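You operate a simulated robot arm through the tools that you are given. There is no shell and no other tool. Be economical: measure what you need, move in short steps, check, and stop when the job is done.

You run a simulated robot arm. Do the job below in one go: nothing can be reset, and whatever is moved stays where it is left.

Task
Plug a nozzle into the middle socket, then wash the tee and elbow.
Fine: both flat in the washer basket, lid shut, one wash, run to its end.

It is judged by the outcome, as a careful person would: the job done as asked, and still so three seconds after it is handed in. It fails if anything else is knocked over, pushed out of place, dropped, spilled or broken. A push-on lid holds only when it is set on centred and level and pressed home; a screw cap is set on level and turned clockwise until tight.

Robot
A 7-joint arm with a two-finger gripper, hanging from a carriage that runs on a rail from [-1443, -4] to [1037, 3] (x, y) and turns from -318 to 369 degrees about z. Base frame: it is fixed where the carriage stands at the start and does not move with it; the origin is on the floor, on the carriage's upright axis, x ahead of it, y to its left, z up. Units: mm, degrees, N and s.
With the tool pointing down near the work surface it reaches from about 300 to 740 mm from the robot's upright axis, wherever it stands. Its first joint turns from -143.0 to 143.0 degrees. Places, roughly: elbow [1500, 750, 750]; long pipe [1250, 500, 750]; pipe [1250, 1000, 1000]; red nozzle (3x3x4 cm) [600, 500, 800]; ribbed flange [1250, 750, 750]; round housing [1500, 1000, 1000]; short pipe [1500, 500, 750]; tee [1250, 500, 750]; washer lid [1000, 800, 1000]. Payload 1.37 kg.
The TCP is the grasp point between the finger pads, 16 mm short of the fingertips. In the tool frame z runs along the fingers and y along their closing line. The gripper opens to 92 mm. The gripper's body begins 74 mm behind the TCP.
Orientation is that of the tool frame in the base frame, as a unit quaternion [x, y, z, w]. With the fingers straight down and closing along the base's y, the tool's x points along the base's -x, its y along +y and its z along -z.

Tools
- The arm moves only by the tool move_arm. Its argument "motion" is a list of rows, each a list of 7 numbers: the turn, a rotation vector about the tool's x, y, z in degrees, then the shift along the tool's x, y, z in mm, then the finger opening in mm, from 0 to 92. In form: [[rx, ry, rz, x, y, z, hand], ...]. A call has 1 to 8 rows; each row is the pose to reach, as a shift and turn from the pose commanded when the call began, along the tool's axes at that moment. Each row takes 0.2 s and may step no farther than 50 mm and 8.6 degrees from the row before; otherwise, or with a gripper value out of range, the whole call is refused. A pose out of reach is approached as far as the arm can. The call stops where the force on the tool passes 70 N (or 10 N more than at its start, if that is more) or the arm is blocked; 0.2 s more then pass. The fingers move at their own pace and stop on an object; they squeeze with about 26 N. The grip force told is the motor's: it shows also when the fingers shut on nothing. Time passes only in rows, and 0.2 s behind the last, so rows that repeat a pose let the fingers close. The reply holds the time, the measured pose of the TCP, the force on the tool along the base axes, the opening and the grip force, in the units named above and with some noise, with the torque about the TCP (base axes, N m) and any sound that the robot's microphone picked up, and new pictures: "pictures" is both (left out), scene, wrist or none.
- Cameras (640 x 400 px; columns grow to the right, rows downward): "scene" is now at [279.9, 69.8, 1798.4]; the picture's right is [0.68, -0.73, 0.00], its down [-0.49, -0.46, -0.74] and it looks along [0.54, 0.50, -0.68] (base axes); focal length 291 px, centre (320, 200). "wrist" rides on the gripper at [71, 19, -111] in the tool frame; the picture's right is [-0.26, 0.96, 0.00], its down [-0.78, -0.21, -0.59] and it looks along [-0.57, -0.15, 0.81] (tool axes); focal length 280 px, centre (320, 200). There is no depth. A picture from a camera that has moved, and an enlarged one, comes with that camera's place and axes in the base frame and with its lens. The place of the scene camera against the robot may be out by one fixed shift of up to 18 mm in any direction.
- slide_trunk(by): slides the trunk up (or, below 0, down) by that many mm; the arm and the scene camera ride with it, the base frame stays. It gives what a move gives, with no picture.
- roll_base(legs): drives the robot by 1 to 6 legs, each [ahead, left, turn to the left] in mm, mm and degrees, along the robot's own axes; the way and the turn of a leg run together, so that a leg with both is an arc; at most 1500 mm and 180 degrees a leg. The arm and the cameras ride along, it lands a little off, and it stops where it bumps. It keeps to its track: a leg is cut to what the track allows. It gives what a move gives, and a new picture of the scene camera.
- pan_tilt(pan, tilt): turns the head with the scene camera to pan (to the left, within 155 degrees either way) and tilt (down, from -29 to 69), counted from straight ahead of the robot. It gives what a move gives, and a new picture of the scene camera.
- close_up(camera, box): a new picture of the part [left, top, right, bottom] of that camera's present view, enlarged. It takes no simulated time.
- close_job(): hands the job in; it is judged then, once.

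Work in short steps. Places have to be worked out from the pictures, the camera data and where the tool is seen: move nearer, look again, correct. Check each grasp and each placing, and mend what went wrong. You have 120 turns and 260 pictures in all, those below and enlarged ones among them. Open the gripper and draw the arm clear of the work before you hand the job in, unless the task says otherwise; then end with one line.

The tools are called as a command line: name --pt "numbers of a row" for each row, then --argument value for the rest, lists and objects as JSON in quotes. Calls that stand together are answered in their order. move_arm: Moves the arm, as the interface text tells. Its arguments: {"type":"object","properties":{"motion":{"type":"array"},"pictures":{"type":"string","enum":["both","scene","wrist","none"]}},"required":["motion"]} The other tools are called the same way: slide_trunk (by) slides the trunk up or down; roll_base (legs) drives the base; pan_tilt (pan, tilt) turns the head that bears the scene camera; close_up (camera, box) takes an enlarged picture of a part of a camera's view; close_job () hands the job in.

At the start:

```text
time: 0.0
ee_pos: [665.6, 440.4, 1380.3]
tcp_rot: [0.0, 1.0, 0.0, 0.0]
wrist_force: [-0.1, 1.0, 0.0]
moment: [0.0, -0.03, 0.0]
gripper_width: 91.7
grasp_force: 0.0
trunk travel left (down, up): [-444.0, 137.0]
robot x, y, heading: [-0.1, -3.0, 0.2]
head pan, tilt: [43.1, 42.6]
```

scene: 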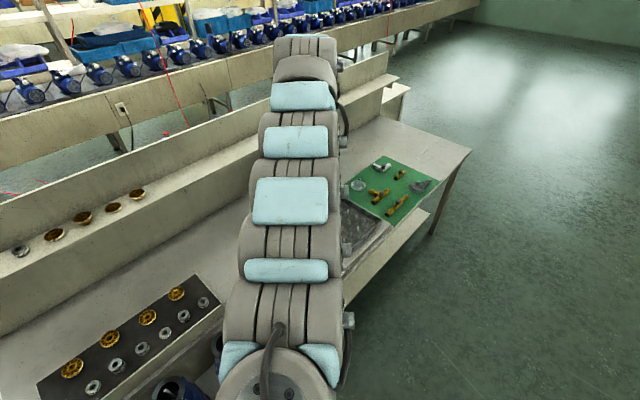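
wrist: 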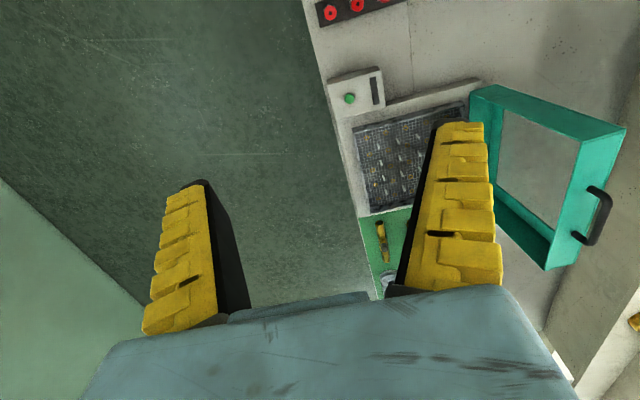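

I see the bench with a green mat, the washer with its open lid, and a tray of red nozzles. I enlarge both views for detail.

close_up --camera "wrist" --box '[300, 0, 640, 300]'

close_up --camera "scene" --box '[320, 120, 480, 260]'

```text
1.33 times, centred on (470, 150) of wrist
camera zoom: at [595.3, 460.0, 1491.8], right [0.26, 0.96, 0.0], down [0.78, -0.21, 0.59], along [0.57, -0.15, -0.81], focal length 374 px, centre (120, 267)
```

zoom: 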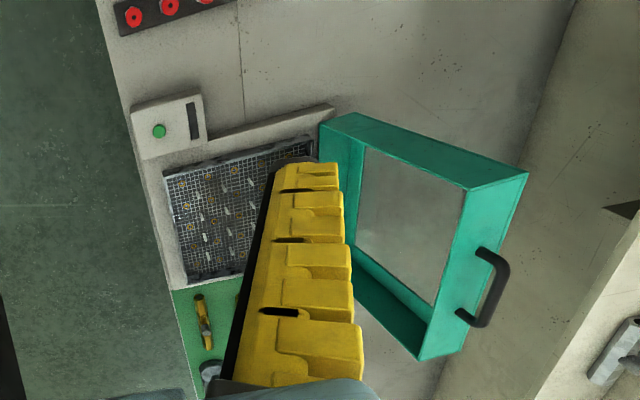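

```text
2.86 times, centred on (400, 190) of scene
camera zoom: at [279.9, 69.8, 1798.4], right [0.68, -0.73, 0.0], down [-0.49, -0.46, -0.74], along [0.54, 0.5, -0.68], focal length 833 px, centre (91, 229)
```

zoom: 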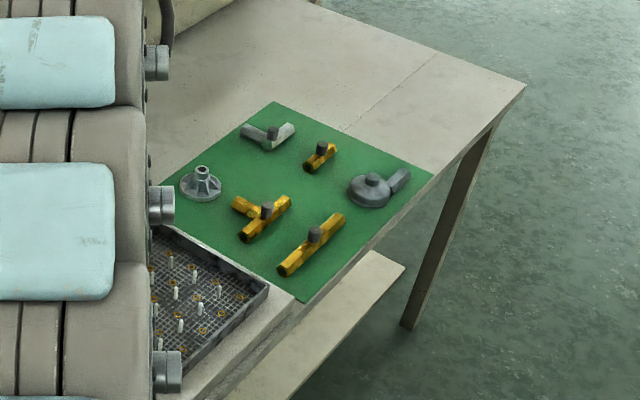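

The arm hides the nozzle area from the scene camera. I roll back along the rail so that the wrist camera looks at the nozzle and sockets.

roll_base --legs '[[-450, 0, 0]]'

move_arm --pt "0 0 0 0 0 0 92" --pictures "wrist"

```text
time: 2.7
ee_pos: [216.9, 438.1, 1380.4]
tcp_rot: [0.002, 1.0, -0.001, -0.001]
wrist_force: [0.5, -0.5, -0.5]
moment: [-0.02, -0.01, 0.0]
gripper_width: 92.0
grasp_force: 0.0
trunk travel left (down, up): [-444.0, 137.0]
robot x, y, heading: [-446.0, -2.7, -0.4]
head pan, tilt: [43.1, 42.6]
camera scene: at [-169.1, 68.4, 1798.4], right [0.68, -0.73, 0.0], down [-0.49, -0.46, -0.74], along [0.54, 0.5, -0.68], focal length 291 px, centre (320, 200)
```

scene: 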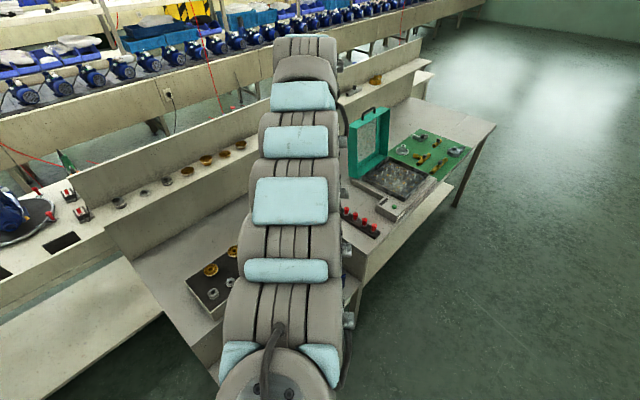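

```text
time: 3.1
ee_pos: [217.1, 438.0, 1381.8]
tcp_rot: [0.001, 1.0, 0.0, 0.0]
wrist_force: [-0.4, -0.4, 0.6]
moment: [0.03, 0.0, -0.02]
gripper_width: 91.8
grasp_force: 0.1
trunk travel left (down, up): [-444.0, 137.0]
robot x, y, heading: [-450.7, 0.1, -0.2]
head pan, tilt: [43.1, 42.6]
camera wrist: at [146.7, 458.2, 1491.8], right [0.26, 0.96, 0.0], down [0.78, -0.21, 0.59], along [0.57, -0.16, -0.81], focal length 280 px, centre (320, 200)
```

wrist: 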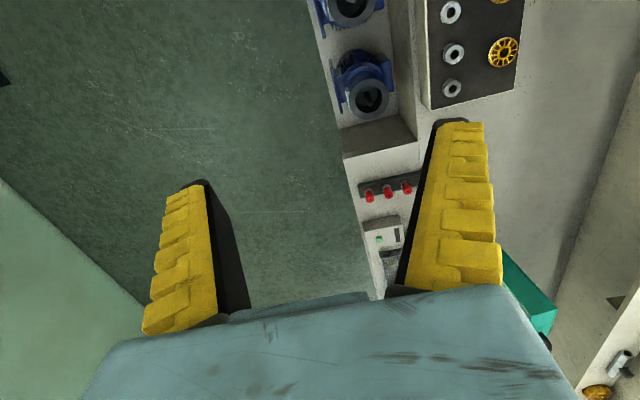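

Next I enlarge the scene view to find the nozzles and possible sockets.

close_up --camera "scene" --box '[320, 90, 500, 260]'

close_up --camera "scene" --box '[0, 130, 240, 320]'

close_up --camera "wrist" --box '[310, 0, 440, 290]'

```text
2.35 times, centred on (410, 175) of scene
camera zoom: at [-169.1, 68.4, 1798.4], right [0.68, -0.73, 0.0], down [-0.49, -0.46, -0.74], along [0.54, 0.5, -0.68], focal length 686 px, centre (108, 259)
```

zoom: 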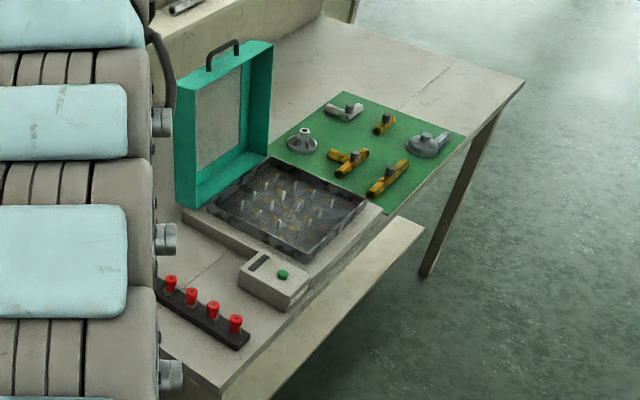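

```text
2.11 times, centred on (120, 225) of scene
camera zoom: at [-169.1, 68.4, 1798.4], right [0.68, -0.73, 0.0], down [-0.49, -0.46, -0.74], along [0.54, 0.5, -0.68], focal length 614 px, centre (741, 147)
```

zoom: 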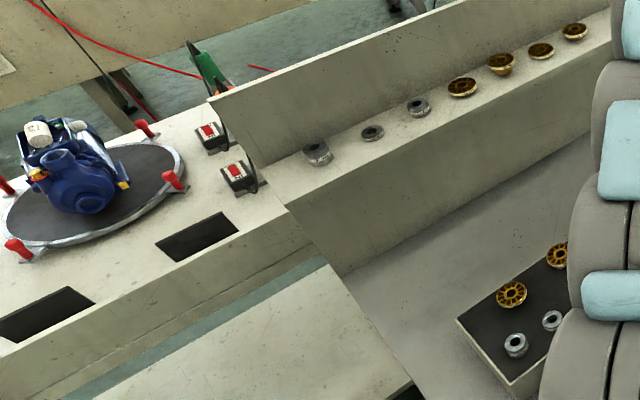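

```text
1.38 times, centred on (375, 145) of wrist
camera zoom: at [146.7, 458.2, 1491.8], right [0.26, 0.96, 0.0], down [0.78, -0.21, 0.59], along [0.57, -0.16, -0.81], focal length 387 px, centre (244, 276)
```

zoom: 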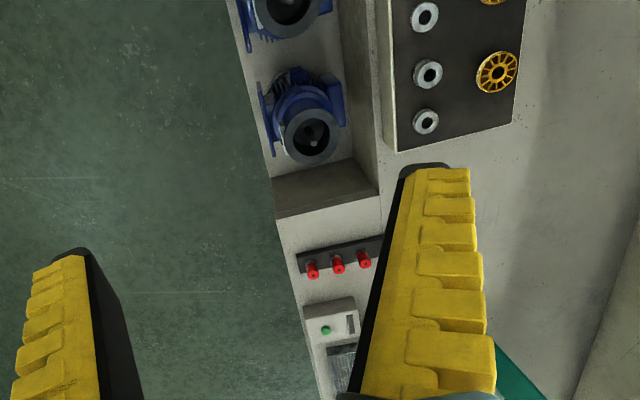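

Four red nozzles stand in a black bar. I look for the sockets elsewhere by panning the head.

pan_tilt --pan 100 --tilt 40

pan_tilt --pan -60 --tilt 35

pan_tilt --pan 15 --tilt 40

```text
time: 4.4
ee_pos: [217.3, 438.1, 1380.9]
tcp_rot: [0.0, 1.0, 0.0, 0.001]
wrist_force: [-0.1, -1.3, 0.6]
moment: [0.02, 0.0, -0.01]
gripper_width: 92.0
grasp_force: 0.0
trunk travel left (down, up): [-444.0, 137.0]
robot x, y, heading: [-449.1, -4.2, 0.0]
head pan, tilt: [100.0, 40.0]
camera scene: at [-244.5, 95.3, 1802.2], right [0.99, 0.17, 0.0], down [0.11, -0.63, -0.77], along [-0.13, 0.75, -0.64], focal length 291 px, centre (320, 200)
```

scene: 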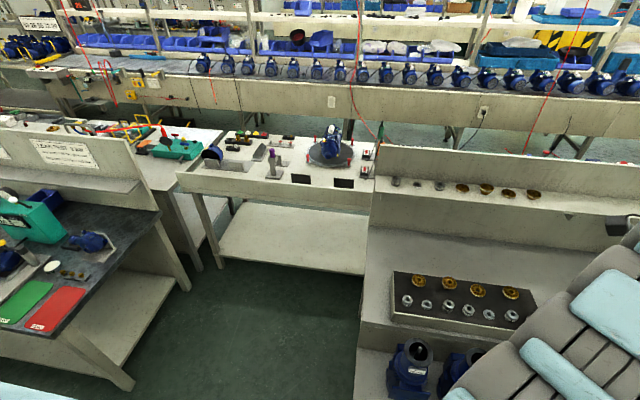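

```text
time: 6.8
ee_pos: [216.7, 439.0, 1380.2]
tcp_rot: [0.001, 1.0, 0.0, 0.0]
wrist_force: [-0.2, 0.1, 0.4]
moment: [-0.02, 0.05, 0.01]
gripper_width: 92.0
grasp_force: 0.0
trunk travel left (down, up): [-444.0, 137.0]
robot x, y, heading: [-447.2, 0.3, -0.1]
head pan, tilt: [-60.0, 35.0]
camera scene: at [-185.9, -64.7, 1809.7], right [-0.87, -0.5, 0.0], down [-0.29, 0.5, -0.82], along [0.41, -0.71, -0.57], focal length 291 px, centre (320, 200)
```

scene: 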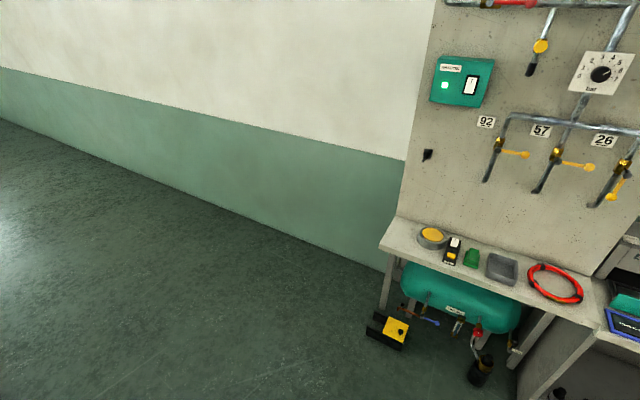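

```text
time: 8.3
ee_pos: [217.8, 439.1, 1380.6]
tcp_rot: [0.002, 1.0, 0.001, 0.0]
wrist_force: [0.2, 0.0, -0.2]
moment: [0.01, -0.01, 0.01]
gripper_width: 91.9
grasp_force: 0.1
trunk travel left (down, up): [-444.0, 137.0]
robot x, y, heading: [-448.5, -0.9, 0.1]
head pan, tilt: [15.0, 40.0]
camera scene: at [-147.7, 33.4, 1802.2], right [0.26, -0.97, 0.0], down [-0.62, -0.17, -0.77], along [0.74, 0.2, -0.64], focal length 291 px, centre (320, 200)
```

scene: 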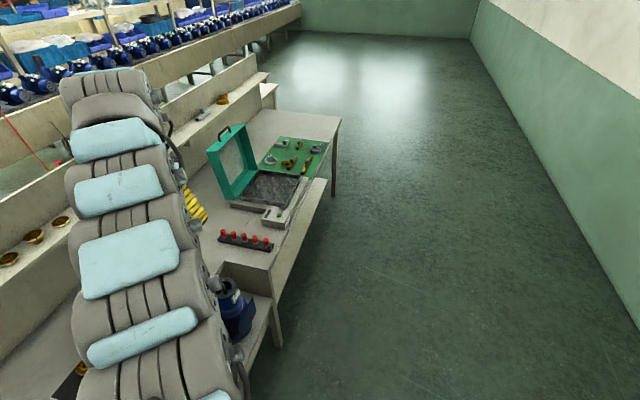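

Now the washer area is visible; I enlarge it.

close_up --camera "scene" --box '[200, 120, 340, 260]'

close_up --camera "scene" --box '[210, 165, 310, 255]'

```text
2.86 times, centred on (270, 190) of scene
camera zoom: at [-147.7, 33.4, 1802.2], right [0.26, -0.97, 0.0], down [-0.62, -0.17, -0.77], along [0.74, 0.2, -0.64], focal length 833 px, centre (463, 229)
```

zoom: 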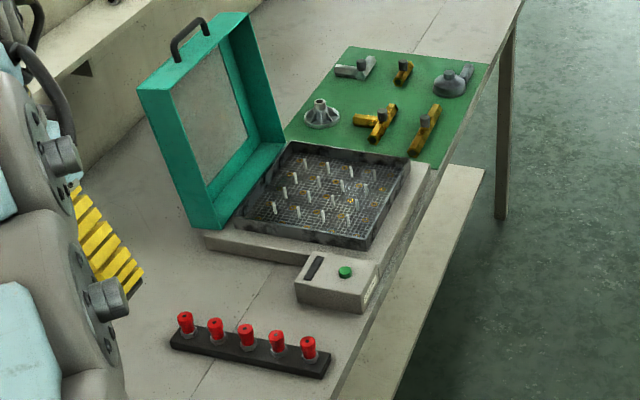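

```text
4.44 times, centred on (260, 210) of scene
camera zoom: at [-147.7, 33.4, 1802.2], right [0.26, -0.97, 0.0], down [-0.62, -0.17, -0.77], along [0.74, 0.2, -0.64], focal length 1295 px, centre (587, 156)
```

zoom: 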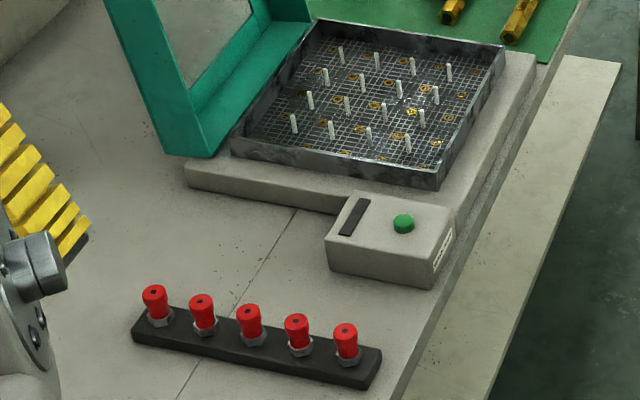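

Brass-ringed holes in the basket may be the sockets. I pull the arm in toward the carriage and then drive ahead so that the wrist camera looks down on the basket.

move_arm --pt "0 0 0 37 17 0 92" --pt "0 0 0 74 34 0 92" --pt "0 0 0 111 51 0 92" --pt "0 0 0 148 68 0 92" --pt "0 0 0 185 85 0 92" --pt "0 0 0 222 102 0 92" --pt "0 0 0 260 120 0 92" --pt "0 0 0 300 140 0 92" --pictures "none"

roll_base --legs '[[890, 0, 0]]'

move_arm --pt "0 0 0 0 0 50 92" --pt "0 0 0 0 0 100 92" --pt "0 0 0 0 0 150 92" --pt "0 0 0 0 0 200 92" --pictures "wrist"

```text
time: 10.1
ee_pos: [-81.9, 580.7, 1368.4]
tcp_rot: [0.001, 1.0, 0.001, -0.001]
wrist_force: [0.1, -1.0, 0.6]
moment: [0.02, 0.09, -0.01]
gripper_width: 92.1
grasp_force: 0.0
out of reach, approached as far as the arm can: row 4, 5, 6, 7, 8
trunk travel left (down, up): [-444.0, 137.0]
robot x, y, heading: [-447.2, 0.4, -0.5]
head pan, tilt: [15.0, 40.0]
```

```text
time: 14.8
ee_pos: [818.9, 579.4, 1368.9]
tcp_rot: [0.007, 1.0, 0.002, 0.0]
wrist_force: [0.2, 1.1, 0.0]
moment: [-0.04, 0.02, 0.0]
gripper_width: 92.2
grasp_force: 0.0
trunk travel left (down, up): [-444.0, 137.0]
robot x, y, heading: [447.0, 2.4, -0.8]
head pan, tilt: [15.0, 40.0]
camera scene: at [746.3, 31.9, 1802.2], right [0.25, -0.97, 0.0], down [-0.62, -0.16, -0.77], along [0.74, 0.19, -0.64], focal length 291 px, centre (320, 200)
```

scene: 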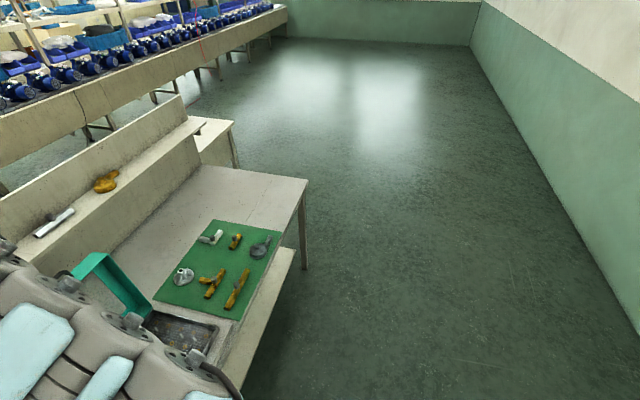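

```text
time: 15.8
ee_pos: [818.9, 580.6, 1168.9]
tcp_rot: [0.007, 1.0, 0.002, 0.001]
wrist_force: [0.3, 0.1, 0.3]
moment: [-0.02, 0.03, -0.02]
gripper_width: 91.9
grasp_force: 0.1
trunk travel left (down, up): [-444.0, 137.0]
robot x, y, heading: [443.3, 0.1, -1.0]
head pan, tilt: [15.0, 40.0]
camera wrist: at [749.9, 600.6, 1280.4], right [0.27, 0.96, 0.0], down [0.78, -0.22, 0.59], along [0.57, -0.16, -0.81], focal length 280 px, centre (320, 200)
```

wrist: 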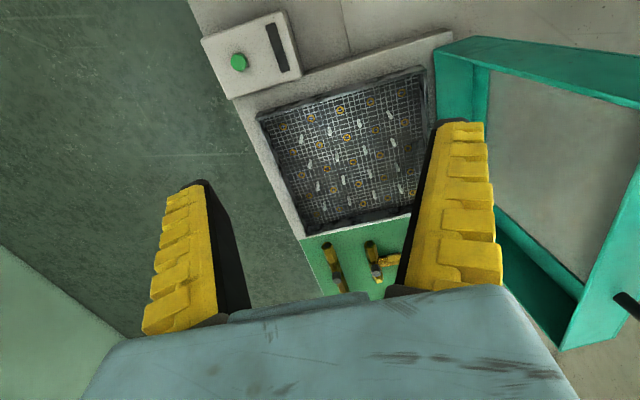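

The basket is now well seen; I enlarge it.

close_up --camera "wrist" --box '[250, 60, 430, 240]'

close_up --camera "scene" --box '[140, 210, 310, 350]'

```text
2.22 times, centred on (340, 150) of wrist
camera zoom: at [749.9, 600.6, 1280.4], right [0.27, 0.96, 0.0], down [0.78, -0.22, 0.59], along [0.57, -0.16, -0.81], focal length 623 px, centre (276, 311)
```

zoom: 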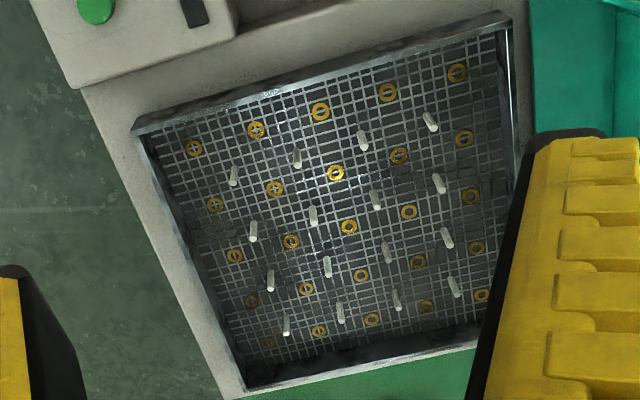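

```text
2.86 times, centred on (225, 280) of scene
camera zoom: at [746.3, 32.0, 1802.2], right [0.25, -0.97, 0.0], down [-0.62, -0.16, -0.77], along [0.74, 0.19, -0.64], focal length 833 px, centre (591, -29)
```

zoom: 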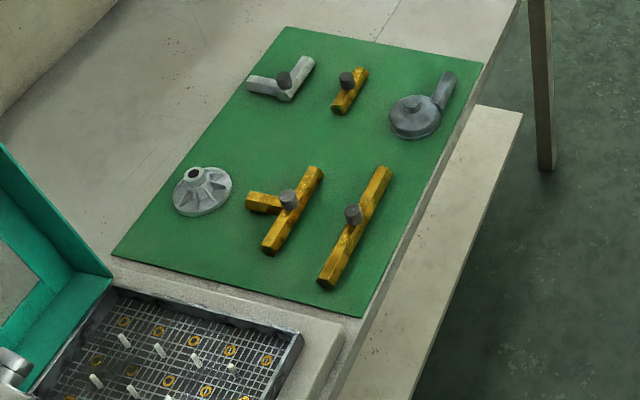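

The basket floor has a 5×5 grid of brass sockets with pins between them, so the middle one is the centre ring at about (1010, 593). I turn the tool by -90° and move above the nozzle bar.

move_arm --pt "0 0 -8.5 21 0 0 92" --pt "0 0 -17 42 0 0 92" --pt "0 0 -25.5 63 0 0 92" --pt "0 0 -34 84 0 0 92" --pt "0 0 -42.5 105 0 0 92" --pt "0 0 -51 126 0 0 92" --pt "0 0 -59.5 147 0 0 92" --pt "0 0 -68 168 0 0 92" --pictures "none"

move_arm --pt "0 0 -7.5 0 0 40 92" --pt "0 0 -15 0 0 80 92" --pt "0 0 -22 0 0 120 92" --pictures "wrist"

```text
time: 17.6
ee_pos: [683.9, 626.1, 1174.9]
tcp_rot: [-0.553, 0.833, 0.001, 0.0]
wrist_force: [0.2, 0.4, 0.5]
moment: [0.01, 0.01, -0.03]
gripper_width: 92.0
grasp_force: 0.1
out of reach, approached as far as the arm can: row 2, 3, 4, 5, 6, 7, 8
trunk travel left (down, up): [-444.0, 137.0]
robot x, y, heading: [445.1, 3.6, -0.9]
head pan, tilt: [15.0, 40.0]
```

```text
time: 18.4
ee_pos: [684.6, 627.1, 1055.7]
tcp_rot: [-0.703, 0.711, 0.002, 0.002]
wrist_force: [0.3, 0.9, -0.4]
moment: [0.01, 0.02, -0.03]
gripper_width: 91.9
grasp_force: 0.0
trunk travel left (down, up): [-444.0, 137.0]
robot x, y, heading: [447.1, 3.9, -1.0]
head pan, tilt: [15.0, 40.0]
camera wrist: at [664.7, 555.5, 1167.2], right [-0.96, 0.27, 0.0], down [0.22, 0.77, 0.59], along [0.16, 0.57, -0.81], focal length 280 px, centre (320, 200)
```

wrist: 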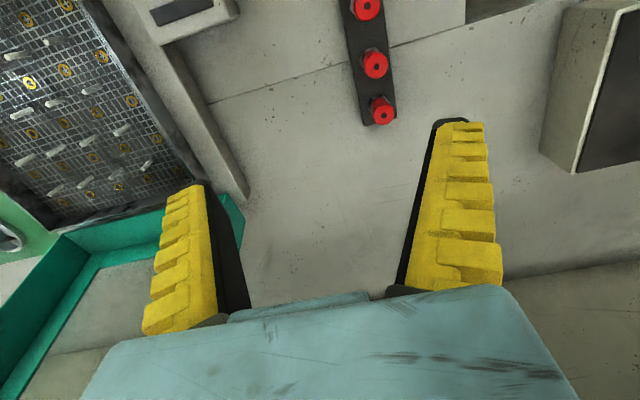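

The end nozzle (largest y) is at about (626, 684). I shift toward it and descend partway for a closer look.

move_arm --pt "0 0 0 5 25 25 92" --pt "0 0 0 10 45 55 92" --pt "0 0 0 10 58 90 92" --pictures "wrist"

close_up --camera "wrist" --box '[220, 0, 440, 140]'

```text
time: 19.2
ee_pos: [626.8, 617.7, 965.7]
tcp_rot: [-0.702, 0.712, 0.001, 0.001]
wrist_force: [0.3, 0.2, -0.1]
moment: [-0.01, 0.05, -0.02]
gripper_width: 92.1
grasp_force: 0.1
trunk travel left (down, up): [-444.0, 137.0]
robot x, y, heading: [443.3, 1.9, -1.0]
head pan, tilt: [15.0, 40.0]
camera wrist: at [606.4, 546.1, 1077.2], right [-0.96, 0.28, 0.0], down [0.22, 0.78, 0.59], along [0.16, 0.57, -0.81], focal length 280 px, centre (320, 200)
```

wrist: 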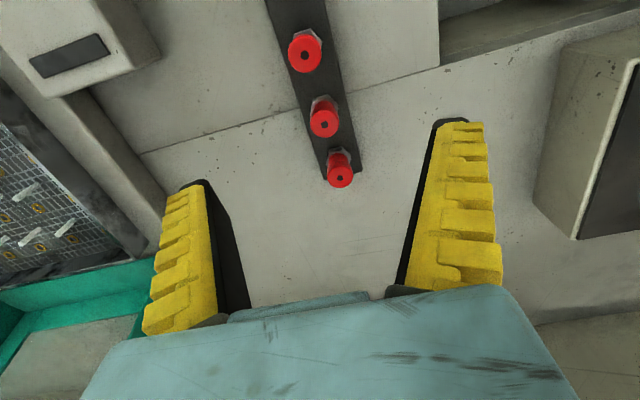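

```text
2.86 times, centred on (330, 70) of wrist
camera zoom: at [606.4, 546.1, 1077.2], right [-0.96, 0.28, 0.0], down [0.22, 0.78, 0.59], along [0.16, 0.57, -0.81], focal length 801 px, centre (291, 571)
```

zoom: 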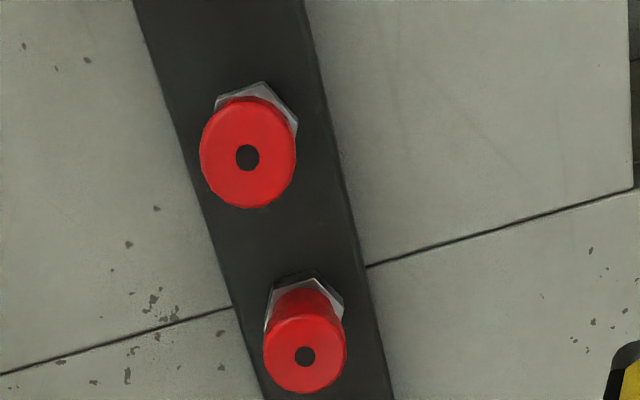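

Triangulated: the end nozzle's top is at about (625.5, 684, 848). I move directly above it and check.

move_arm --pt "0 0 0 -35 1 0 80" --pt "0 0 0 -66 2 15 80" --pt "0 0 0 -66 2 55 80" --pt "0 0 0 -66 2 85 80" --pictures "wrist"

```text
time: 20.2
ee_pos: [621.5, 661.2, 924.2]
tcp_rot: [-0.702, 0.713, 0.003, 0.002]
wrist_force: [0.3, 0.6, 0.5]
moment: [-0.12, -0.02, 0.0]
gripper_width: 81.4
grasp_force: 1.1
out of reach, approached as far as the arm can: row 2, 3, 4
trunk travel left (down, up): [-444.0, 137.0]
robot x, y, heading: [445.2, 4.5, -0.6]
head pan, tilt: [15.0, 40.0]
camera wrist: at [602.1, 589.6, 1035.1], right [-0.96, 0.27, 0.0], down [0.22, 0.77, 0.59], along [0.16, 0.57, -0.8], focal length 280 px, centre (320, 200)
```

wrist: 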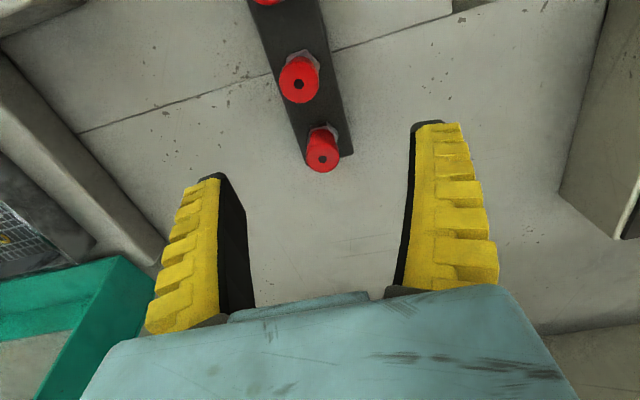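

The last rows fell short at (621, 661, 924). I retry the remaining shift in small steps to see whether it is a real limit.

move_arm --pt "0 0 0 -8 -1 0 80" --pt "0 0 0 -16 -3 0 80" --pt "0 0 0 -22.5 -4 10 80" --pictures "none"

```text
time: 21.0
ee_pos: [620.4, 662.0, 925.6]
tcp_rot: [-0.702, 0.712, 0.001, 0.001]
wrist_force: [-0.4, -0.6, 0.2]
moment: [0.01, 0.0, 0.01]
gripper_width: 81.4
grasp_force: 0.4
out of reach, approached as far as the arm can: row 1, 2, 3
trunk travel left (down, up): [-444.0, 137.0]
robot x, y, heading: [444.7, 0.3, -0.6]
head pan, tilt: [15.0, 40.0]
```

It is a real limit, so I raise the arm and lower the trunk by the same amount to extend the reach.

move_arm --pt "0 0 0 0 0 -45 80" --pt "0 0 0 0 0 -90 80" --pt "0 0 0 0 0 -135 80" --pt "0 0 0 0 0 -180 80" --pictures "none"

slide_trunk --by -180

move_arm --pt "0 0 0 -8 -1 0 80" --pt "0 0 0 -16 -3 0 80" --pt "0 0 0 -22.5 -4 20 80" --pictures "wrist"

```text
time: 22.0
ee_pos: [621.2, 660.1, 1105.2]
tcp_rot: [-0.703, 0.712, 0.001, 0.001]
wrist_force: [-0.2, 0.4, -0.4]
moment: [0.05, -0.03, 0.02]
gripper_width: 81.6
grasp_force: 0.6
trunk travel left (down, up): [-444.0, 137.0]
robot x, y, heading: [443.3, 2.7, -1.0]
head pan, tilt: [15.0, 40.0]
```

```text
time: 24.0
ee_pos: [620.2, 661.3, 923.9]
tcp_rot: [-0.702, 0.712, 0.001, 0.001]
wrist_force: [-0.1, -0.4, -0.1]
moment: [0.0, 0.01, 0.05]
gripper_width: 81.3
grasp_force: 0.8
trunk travel left (down, up): [-264.0, 317.0]
robot x, y, heading: [445.0, 2.2, -0.8]
head pan, tilt: [15.0, 40.0]
```

```text
time: 24.8
ee_pos: [624.8, 683.5, 904.5]
tcp_rot: [-0.702, 0.712, 0.003, 0.003]
wrist_force: [0.7, 1.0, -0.9]
moment: [0.01, 0.01, 0.01]
gripper_width: 81.4
grasp_force: 1.1
trunk travel left (down, up): [-264.0, 317.0]
robot x, y, heading: [444.8, 2.2, -0.8]
head pan, tilt: [15.0, 40.0]
camera wrist: at [605.3, 612.7, 1015.3], right [-0.96, 0.28, 0.0], down [0.22, 0.77, 0.59], along [0.16, 0.57, -0.81], focal length 280 px, centre (320, 200)
```

wrist: 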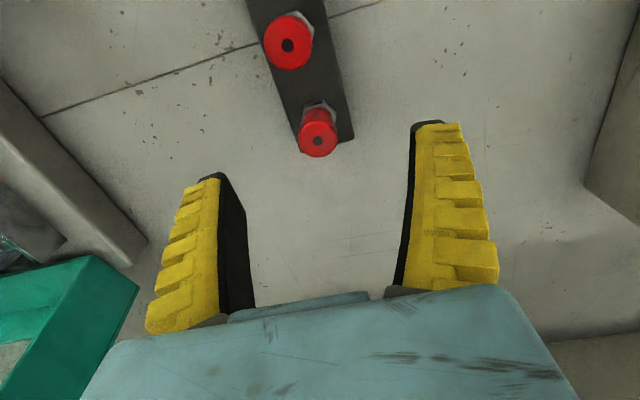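

The nozzle lies under the TCP at (627, 684). I descend to z≈842 and close.

move_arm --pt "0 0 0 0 -2 20 80" --pt "0 0 0 0 -2 40 80" --pt "0 0 0 0 -2 62 80" --pictures "wrist"

move_arm --pt "0 0 0 0 0 0 40" --pt "0 0 0 0 0 0 15" --pt "0 0 0 0 0 0 15" --pt "0 0 0 0 0 0 15" --pictures "wrist"

```text
time: 25.6
ee_pos: [626.6, 682.7, 842.1]
tcp_rot: [-0.702, 0.712, 0.001, 0.001]
wrist_force: [0.0, -0.3, -1.1]
moment: [0.0, 0.0, 0.01]
gripper_width: 81.2
grasp_force: 0.6
trunk travel left (down, up): [-264.0, 317.0]
robot x, y, heading: [451.1, 0.3, -0.9]
head pan, tilt: [15.0, 40.0]
camera wrist: at [607.1, 612.2, 953.0], right [-0.96, 0.28, 0.0], down [0.22, 0.78, 0.59], along [0.16, 0.57, -0.81], focal length 280 px, centre (320, 200)
```

wrist: 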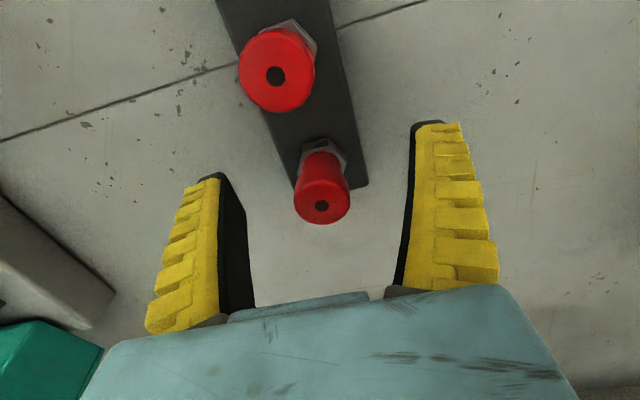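

```text
time: 26.6
ee_pos: [627.5, 683.3, 842.5]
tcp_rot: [-0.702, 0.712, 0.002, 0.001]
wrist_force: [1.3, -0.3, 0.5]
moment: [0.02, -0.04, -0.01]
gripper_width: 16.4
grasp_force: 26.0
trunk travel left (down, up): [-264.0, 317.0]
robot x, y, heading: [446.5, 1.0, -1.0]
head pan, tilt: [15.0, 40.0]
camera wrist: at [607.8, 612.7, 953.7], right [-0.96, 0.28, 0.0], down [0.22, 0.77, 0.59], along [0.16, 0.57, -0.81], focal length 280 px, centre (320, 200)
```

wrist: 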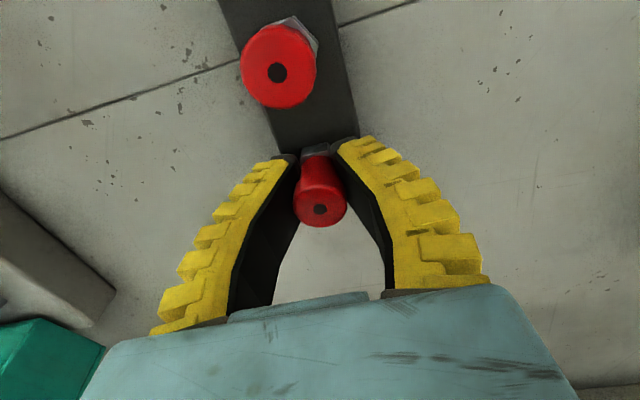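

The nozzle is gripped (16.4 mm, 26 N). I pull it straight up out of its seat.

move_arm --pt "0 0 0 0 0 -10 15" --pt "0 0 0 0 0 -25 15" --pt "0 0 0 0 0 -55 15" --pt "0 0 0 0 0 -90 15" --pictures "wrist"

close_up --camera "wrist" --box '[200, 0, 440, 260]'

```text
time: 27.6
ee_pos: [626.9, 684.2, 932.7]
tcp_rot: [-0.702, 0.712, 0.001, 0.001]
wrist_force: [0.0, -0.4, 0.4]
moment: [-0.03, -0.01, -0.02]
gripper_width: 19.2
grasp_force: 3.0
trunk travel left (down, up): [-264.0, 317.0]
robot x, y, heading: [446.0, 2.6, -0.9]
head pan, tilt: [15.0, 40.0]
camera wrist: at [606.5, 613.0, 1044.0], right [-0.96, 0.28, 0.0], down [0.22, 0.78, 0.59], along [0.16, 0.57, -0.81], focal length 280 px, centre (320, 200)
```

wrist: 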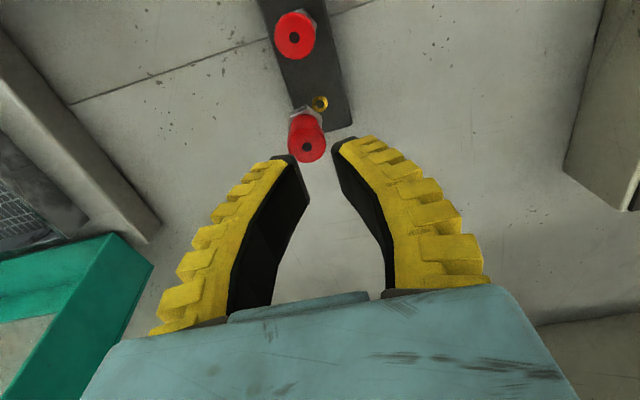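

```text
1.54 times, centred on (320, 130) of wrist
camera zoom: at [606.5, 613.0, 1044.0], right [-0.96, 0.28, 0.0], down [0.22, 0.78, 0.59], along [0.16, 0.57, -0.81], focal length 431 px, centre (320, 308)
```

zoom: 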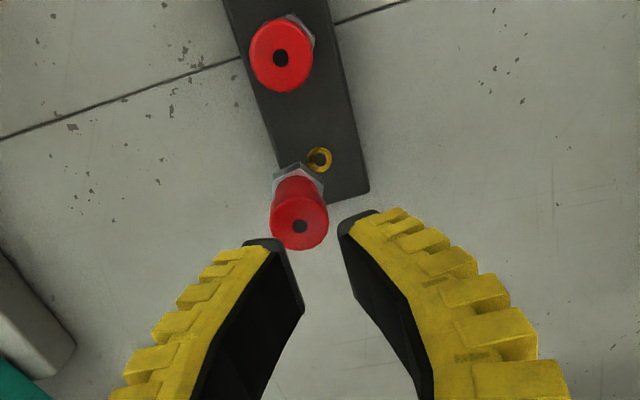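

The nozzle left its socket (a brass-ringed hole, so the basket rings match), but seems to have slipped from the grip. I look again after it settles, without moving.

move_arm --pt "0 0 0 0 0 0 15" --pt "0 0 0 0 0 0 15" --pictures "wrist"

close_up --camera "wrist" --box '[200, 0, 440, 260]'

```text
time: 28.2
ee_pos: [626.4, 682.8, 931.6]
tcp_rot: [-0.702, 0.712, 0.002, 0.001]
wrist_force: [-0.5, 0.7, -1.0]
moment: [0.0, -0.01, 0.0]
gripper_width: 19.5
grasp_force: 3.0
trunk travel left (down, up): [-264.0, 317.0]
robot x, y, heading: [445.6, 4.2, -0.8]
head pan, tilt: [15.0, 40.0]
camera wrist: at [606.6, 613.2, 1044.0], right [-0.96, 0.28, 0.0], down [0.22, 0.78, 0.59], along [0.16, 0.57, -0.81], focal length 280 px, centre (320, 200)
```

wrist: 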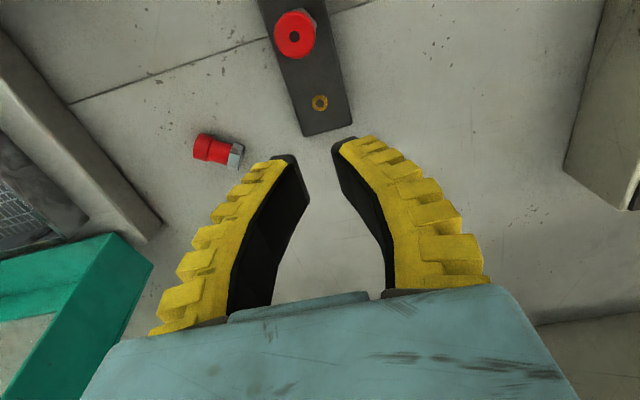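

```text
1.54 times, centred on (320, 130) of wrist
camera zoom: at [606.6, 613.2, 1044.0], right [-0.96, 0.28, 0.0], down [0.22, 0.78, 0.59], along [0.16, 0.57, -0.81], focal length 431 px, centre (320, 308)
```

zoom: 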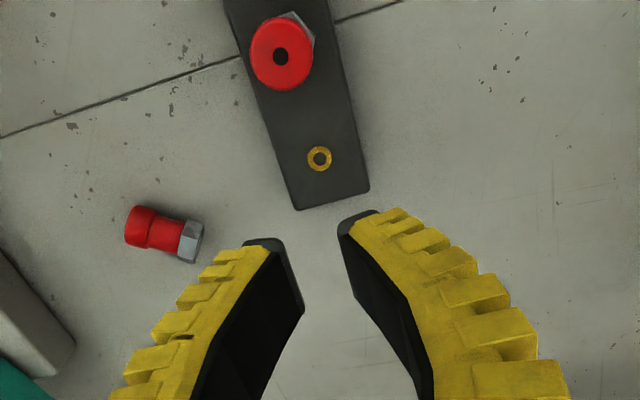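

The nozzle has fallen on the table at about (726, 698), axis toward (0.85, -0.53). I roll 100 mm ahead and turn the tool so that it closes across the nozzle, then inspect it.

roll_base --legs '[[100, 0, 0]]'

move_arm --pt "0 0 -8.3 0 0 0 60" --pt "0 0 -16.6 0 0 0 60" --pt "0 0 -24.9 0 0 0 60" --pt "0 0 -33.2 0 0 0 60" --pt "0 0 -41.5 0 0 0 60" --pt "0 0 -49.8 0 0 0 60" --pt "0 0 -58 0 0 0 60" --pictures "wrist"

close_up --camera "wrist" --box '[240, 60, 400, 180]'

```text
time: 29.4
ee_pos: [724.4, 683.3, 931.9]
tcp_rot: [-0.702, 0.712, 0.001, 0.001]
wrist_force: [0.4, -0.2, -0.1]
moment: [0.0, -0.02, 0.0]
gripper_width: 19.5
grasp_force: 3.3
trunk travel left (down, up): [-264.0, 317.0]
robot x, y, heading: [541.4, 1.6, -0.8]
head pan, tilt: [15.0, 40.0]
camera scene: at [844.9, 32.2, 1622.2], right [0.25, -0.97, 0.0], down [-0.62, -0.16, -0.77], along [0.74, 0.19, -0.64], focal length 291 px, centre (320, 200)
```

scene: 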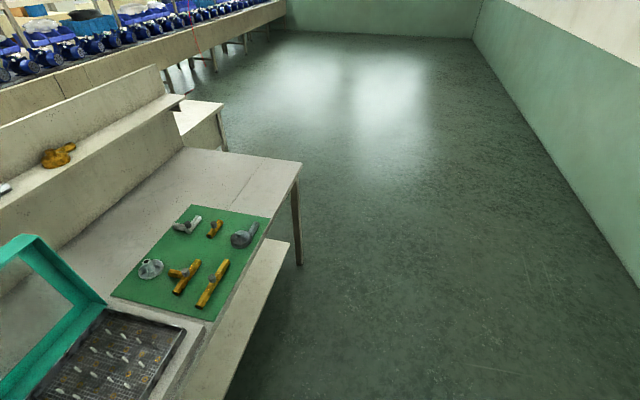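

```text
time: 31.0
ee_pos: [725.6, 684.0, 932.3]
tcp_rot: [0.96, -0.282, -0.001, 0.0]
wrist_force: [-0.6, -0.3, 0.3]
moment: [-0.01, 0.02, 0.0]
gripper_width: 62.6
grasp_force: 2.3
trunk travel left (down, up): [-264.0, 317.0]
robot x, y, heading: [540.9, 5.5, -0.8]
head pan, tilt: [15.0, 40.0]
camera wrist: at [774.9, 629.6, 1044.0], right [-0.74, -0.67, 0.0], down [-0.54, 0.6, 0.59], along [-0.4, 0.44, -0.81], focal length 280 px, centre (320, 200)
```

wrist: 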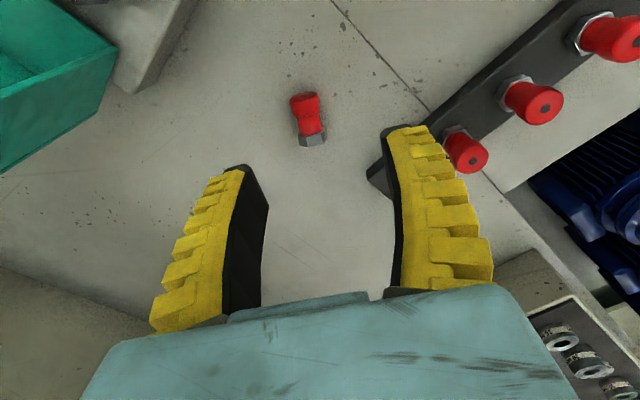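

```text
3.33 times, centred on (320, 120) of wrist
camera zoom: at [774.9, 629.6, 1044.0], right [-0.74, -0.67, 0.0], down [-0.54, 0.6, 0.59], along [-0.4, 0.44, -0.81], focal length 935 px, centre (320, 467)
```

zoom: 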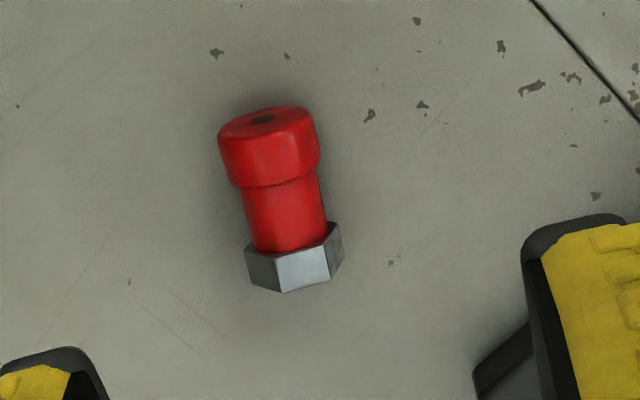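

The nozzle lies at about (724, 699.5), axis height ≈811 (table ≈798). I will pick it with the tool leaned 40° so that I can stand it upright afterward, and first move to the pre-grasp pose.

move_arm --pt "0 0 1.5 24 -4 10 60" --pt "0 0 3 48 -8 20 60" --pictures "none"

move_arm --pt "0 -8 0 0 0 6 60" --pt "0 -16 0 0 0 12 60" --pt "0 -24 0 0 0 18 60" --pt "0 -32 0 0 0 24 60" --pt "0 -40 0 0 0 29 60" --pictures "both"

```text
time: 31.6
ee_pos: [770.5, 664.4, 913.1]
tcp_rot: [0.952, -0.307, -0.001, -0.003]
wrist_force: [0.5, -0.8, -0.4]
moment: [-0.02, 0.0, 0.0]
gripper_width: 62.3
grasp_force: 1.7
trunk travel left (down, up): [-264.0, 317.0]
robot x, y, heading: [544.2, 3.8, -0.9]
head pan, tilt: [15.0, 40.0]
```

```text
time: 32.8
ee_pos: [770.4, 664.5, 883.9]
tcp_rot: [0.894, -0.288, -0.326, -0.106]
wrist_force: [-0.1, 0.0, -0.2]
moment: [-0.01, -0.01, -0.02]
gripper_width: 62.2
grasp_force: 1.7
trunk travel left (down, up): [-264.0, 317.0]
robot x, y, heading: [541.4, -0.4, -0.8]
head pan, tilt: [15.0, 40.0]
camera scene: at [844.8, 32.1, 1622.1], right [0.25, -0.97, 0.0], down [-0.62, -0.16, -0.77], along [0.74, 0.19, -0.64], focal length 291 px, centre (320, 200)
camera wrist: at [860.7, 575.8, 922.7], right [-0.73, -0.67, 0.17], down [-0.05, 0.3, 0.95], along [-0.69, 0.68, -0.25], focal length 280 px, centre (320, 200)
```

scene: 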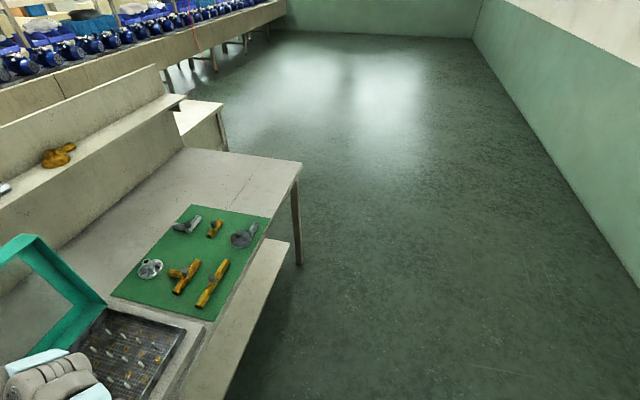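
wrist: 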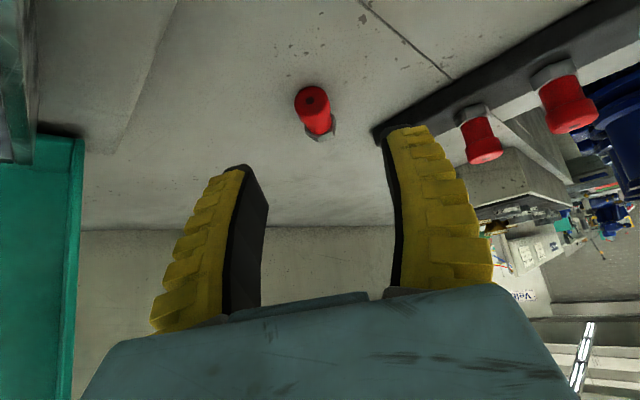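

Aligned with the nozzle on column 320. I advance 80 mm along the fingers and close with full squeeze.

move_arm --pt "0 0 0 0 0 30 60" --pt "0 0 0 0 0 55 60" --pt "0 0 0 0 0 70 60" --pt "0 0 0 0 0 80 60" --pictures "wrist"

```text
time: 33.8
ee_pos: [728.9, 694.8, 822.1]
tcp_rot: [0.894, -0.289, -0.326, -0.106]
wrist_force: [1.3, -0.5, 0.7]
moment: [-0.02, 0.03, 0.01]
gripper_width: 62.5
grasp_force: 1.5
trunk travel left (down, up): [-264.0, 317.0]
robot x, y, heading: [543.8, 1.7, -0.7]
head pan, tilt: [15.0, 40.0]
camera wrist: at [818.9, 606.3, 861.7], right [-0.73, -0.67, 0.17], down [-0.05, 0.3, 0.95], along [-0.68, 0.69, -0.25], focal length 280 px, centre (320, 200)
```

wrist: 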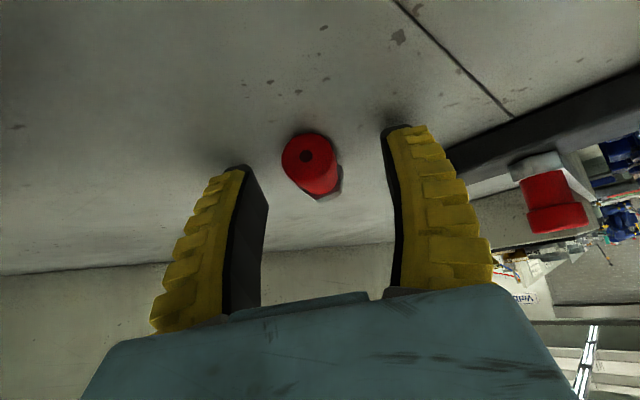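

The nozzle lies between the fingers without contact. I close fully.

move_arm --pt "0 0 0 0 0 0 40" --pt "0 0 0 0 0 0 20" --pt "0 0 0 0 0 0 0" --pt "0 0 0 0 0 0 0" --pt "0 0 0 0 0 0 0" --pictures "none"

move_arm --pt "0 0 0 0 0 -20 0" --pt "0 0 0 0 0 -50 0" --pt "0 0 0 0 0 -90 0" --pictures "wrist"

```text
time: 35.0
ee_pos: [728.5, 695.2, 821.9]
tcp_rot: [0.894, -0.288, -0.326, -0.106]
wrist_force: [0.3, -1.2, 2.9]
moment: [0.05, 0.06, 0.0]
gripper_width: 14.6
grasp_force: 26.2
trunk travel left (down, up): [-264.0, 317.0]
robot x, y, heading: [542.6, 2.2, -0.9]
head pan, tilt: [15.0, 40.0]
```

```text
time: 35.8
ee_pos: [775.4, 662.0, 893.0]
tcp_rot: [0.894, -0.289, -0.325, -0.107]
wrist_force: [0.1, 0.8, -0.4]
moment: [-0.04, -0.01, -0.02]
gripper_width: 13.7
grasp_force: 26.0
trunk travel left (down, up): [-264.0, 317.0]
robot x, y, heading: [543.7, 0.8, -0.5]
head pan, tilt: [15.0, 40.0]
camera wrist: at [866.3, 572.8, 931.8], right [-0.73, -0.67, 0.17], down [-0.05, 0.3, 0.95], along [-0.68, 0.68, -0.25], focal length 280 px, centre (320, 200)
```

wrist: 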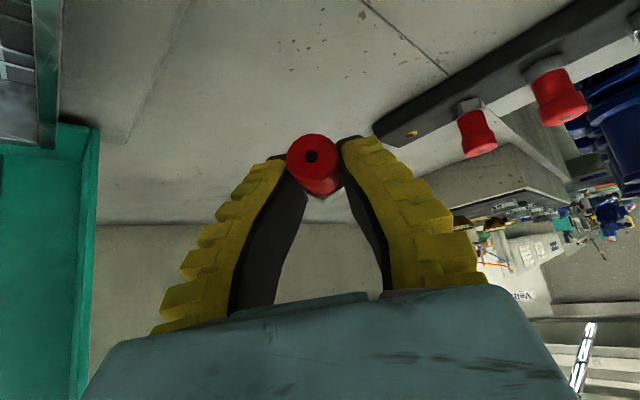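

The nozzle is held firmly. I bring the tool back to vertical while rising, then yaw it so that the fingers will point outward from the robot when leaned the other way.

move_arm --pt "0 8 0 -10 0 -20 0" --pt "0 16 0 -20 0 -40 0" --pt "0 24 0 -30 0 -60 0" --pt "0 32 0 -40 0 -80 0" --pt "0 40 0 -50 0 -100 0" --pictures "none"

move_arm --pt "0 0 -8.5 0 0 0 0" --pt "0 0 -17 0 0 0 0" --pt "0 0 -25.5 0 0 0 0" --pt "0 0 -34 0 0 0 0" --pt "0 0 -42.5 0 0 0 0" --pt "0 0 -51 0 0 0 0" --pt "0 0 -59.5 0 0 0 0" --pt "0 0 -68 0 0 0 0" --pictures "wrist"

```text
time: 37.0
ee_pos: [796.6, 645.7, 1000.7]
tcp_rot: [0.951, -0.308, -0.001, -0.001]
wrist_force: [0.6, -0.8, -0.4]
moment: [0.07, 0.01, 0.03]
gripper_width: 12.8
grasp_force: 25.8
trunk travel left (down, up): [-264.0, 317.0]
robot x, y, heading: [543.9, 4.2, -0.9]
head pan, tilt: [15.0, 40.0]
```

```text
time: 38.8
ee_pos: [796.4, 645.8, 1000.0]
tcp_rot: [0.96, 0.279, 0.0, -0.002]
wrist_force: [-0.7, -0.1, -0.8]
moment: [0.03, 0.01, -0.03]
gripper_width: 12.8
grasp_force: 26.0
trunk travel left (down, up): [-264.0, 317.0]
robot x, y, heading: [547.3, 2.4, -0.5]
head pan, tilt: [15.0, 40.0]
camera wrist: at [866.6, 667.6, 1111.5], right [0.3, -0.96, 0.0], down [-0.77, -0.24, 0.59], along [-0.56, -0.17, -0.81], focal length 280 px, centre (320, 200)
```

wrist: 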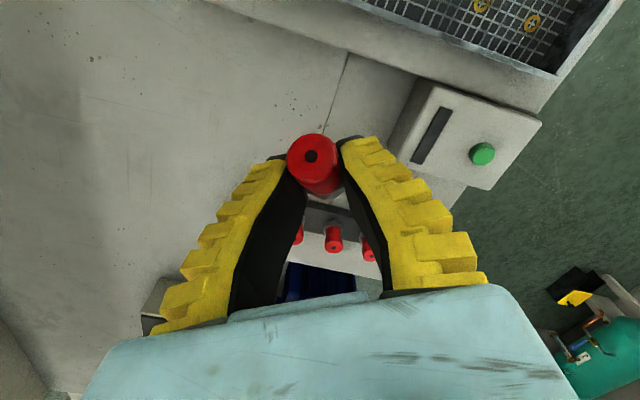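

The yaw works. I continue to about 72° and then lean the tool +50°.

move_arm --pt "0 0 -8 0 0 0 0" --pt "0 0 -16 0 0 0 0" --pt "0 0 -24 0 0 0 0" --pt "0 0 -32 0 0 0 0" --pt "0 0 -40 0 0 0 0" --pictures "none"

move_arm --pt "0 8 0 0 0 0 0" --pt "0 16 0 0 0 0 0" --pt "0 24 0 0 0 0 0" --pt "0 32 0 0 0 0 0" --pt "0 40 0 0 0 0 0" --pt "0 45 0 0 0 0 0" --pt "0 50 0 0 0 0 0" --pictures "both"

```text
time: 40.0
ee_pos: [795.6, 645.3, 999.6]
tcp_rot: [0.807, 0.591, 0.001, -0.001]
wrist_force: [0.1, 0.0, -0.2]
moment: [0.0, 0.01, 0.0]
gripper_width: 12.9
grasp_force: 26.1
trunk travel left (down, up): [-264.0, 317.0]
robot x, y, heading: [542.9, 6.5, -0.8]
head pan, tilt: [15.0, 40.0]
```

```text
time: 41.8
ee_pos: [831.7, 709.7, 891.0]
tcp_rot: [0.77, 0.52, 0.322, -0.181]
wrist_force: [0.4, 0.1, 0.0]
moment: [0.03, -0.06, -0.03]
gripper_width: 12.2
grasp_force: 25.7
out of reach, approached as far as the arm can: row 1, 2, 3, 4, 5, 6, 7
trunk travel left (down, up): [-264.0, 317.0]
robot x, y, heading: [542.9, 4.0, -0.7]
head pan, tilt: [15.0, 40.0]
stopped in row 7: the arm was blocked; the commanded pose is now the measured one
camera scene: at [844.5, 32.2, 1622.0], right [0.25, -0.97, 0.0], down [-0.62, -0.16, -0.77], along [0.74, 0.19, -0.64], focal length 291 px, centre (320, 200)
camera wrist: at [834.2, 682.3, 1021.8], right [0.82, -0.56, -0.13], down [-0.57, -0.81, -0.12], along [-0.04, 0.17, -0.99], focal length 280 px, centre (320, 200)
```

scene: 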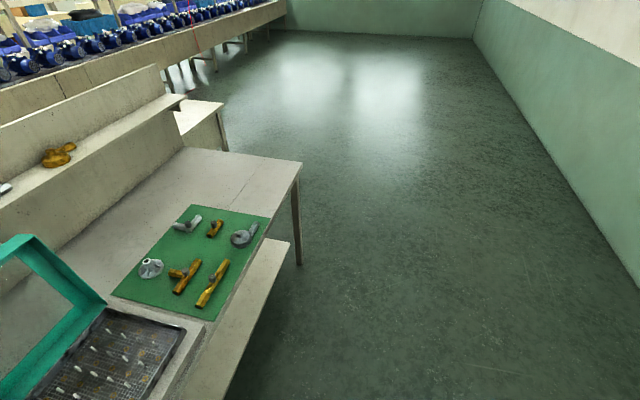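
wrist: 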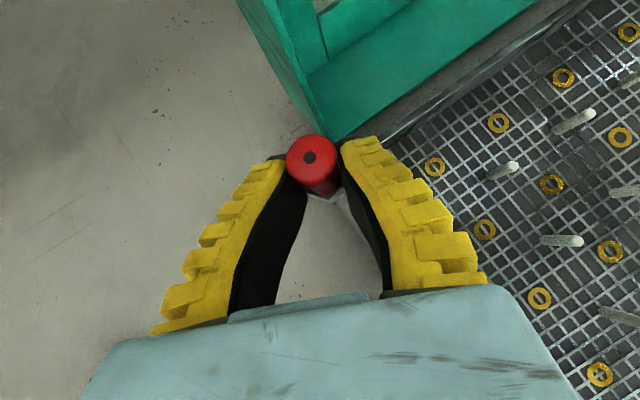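

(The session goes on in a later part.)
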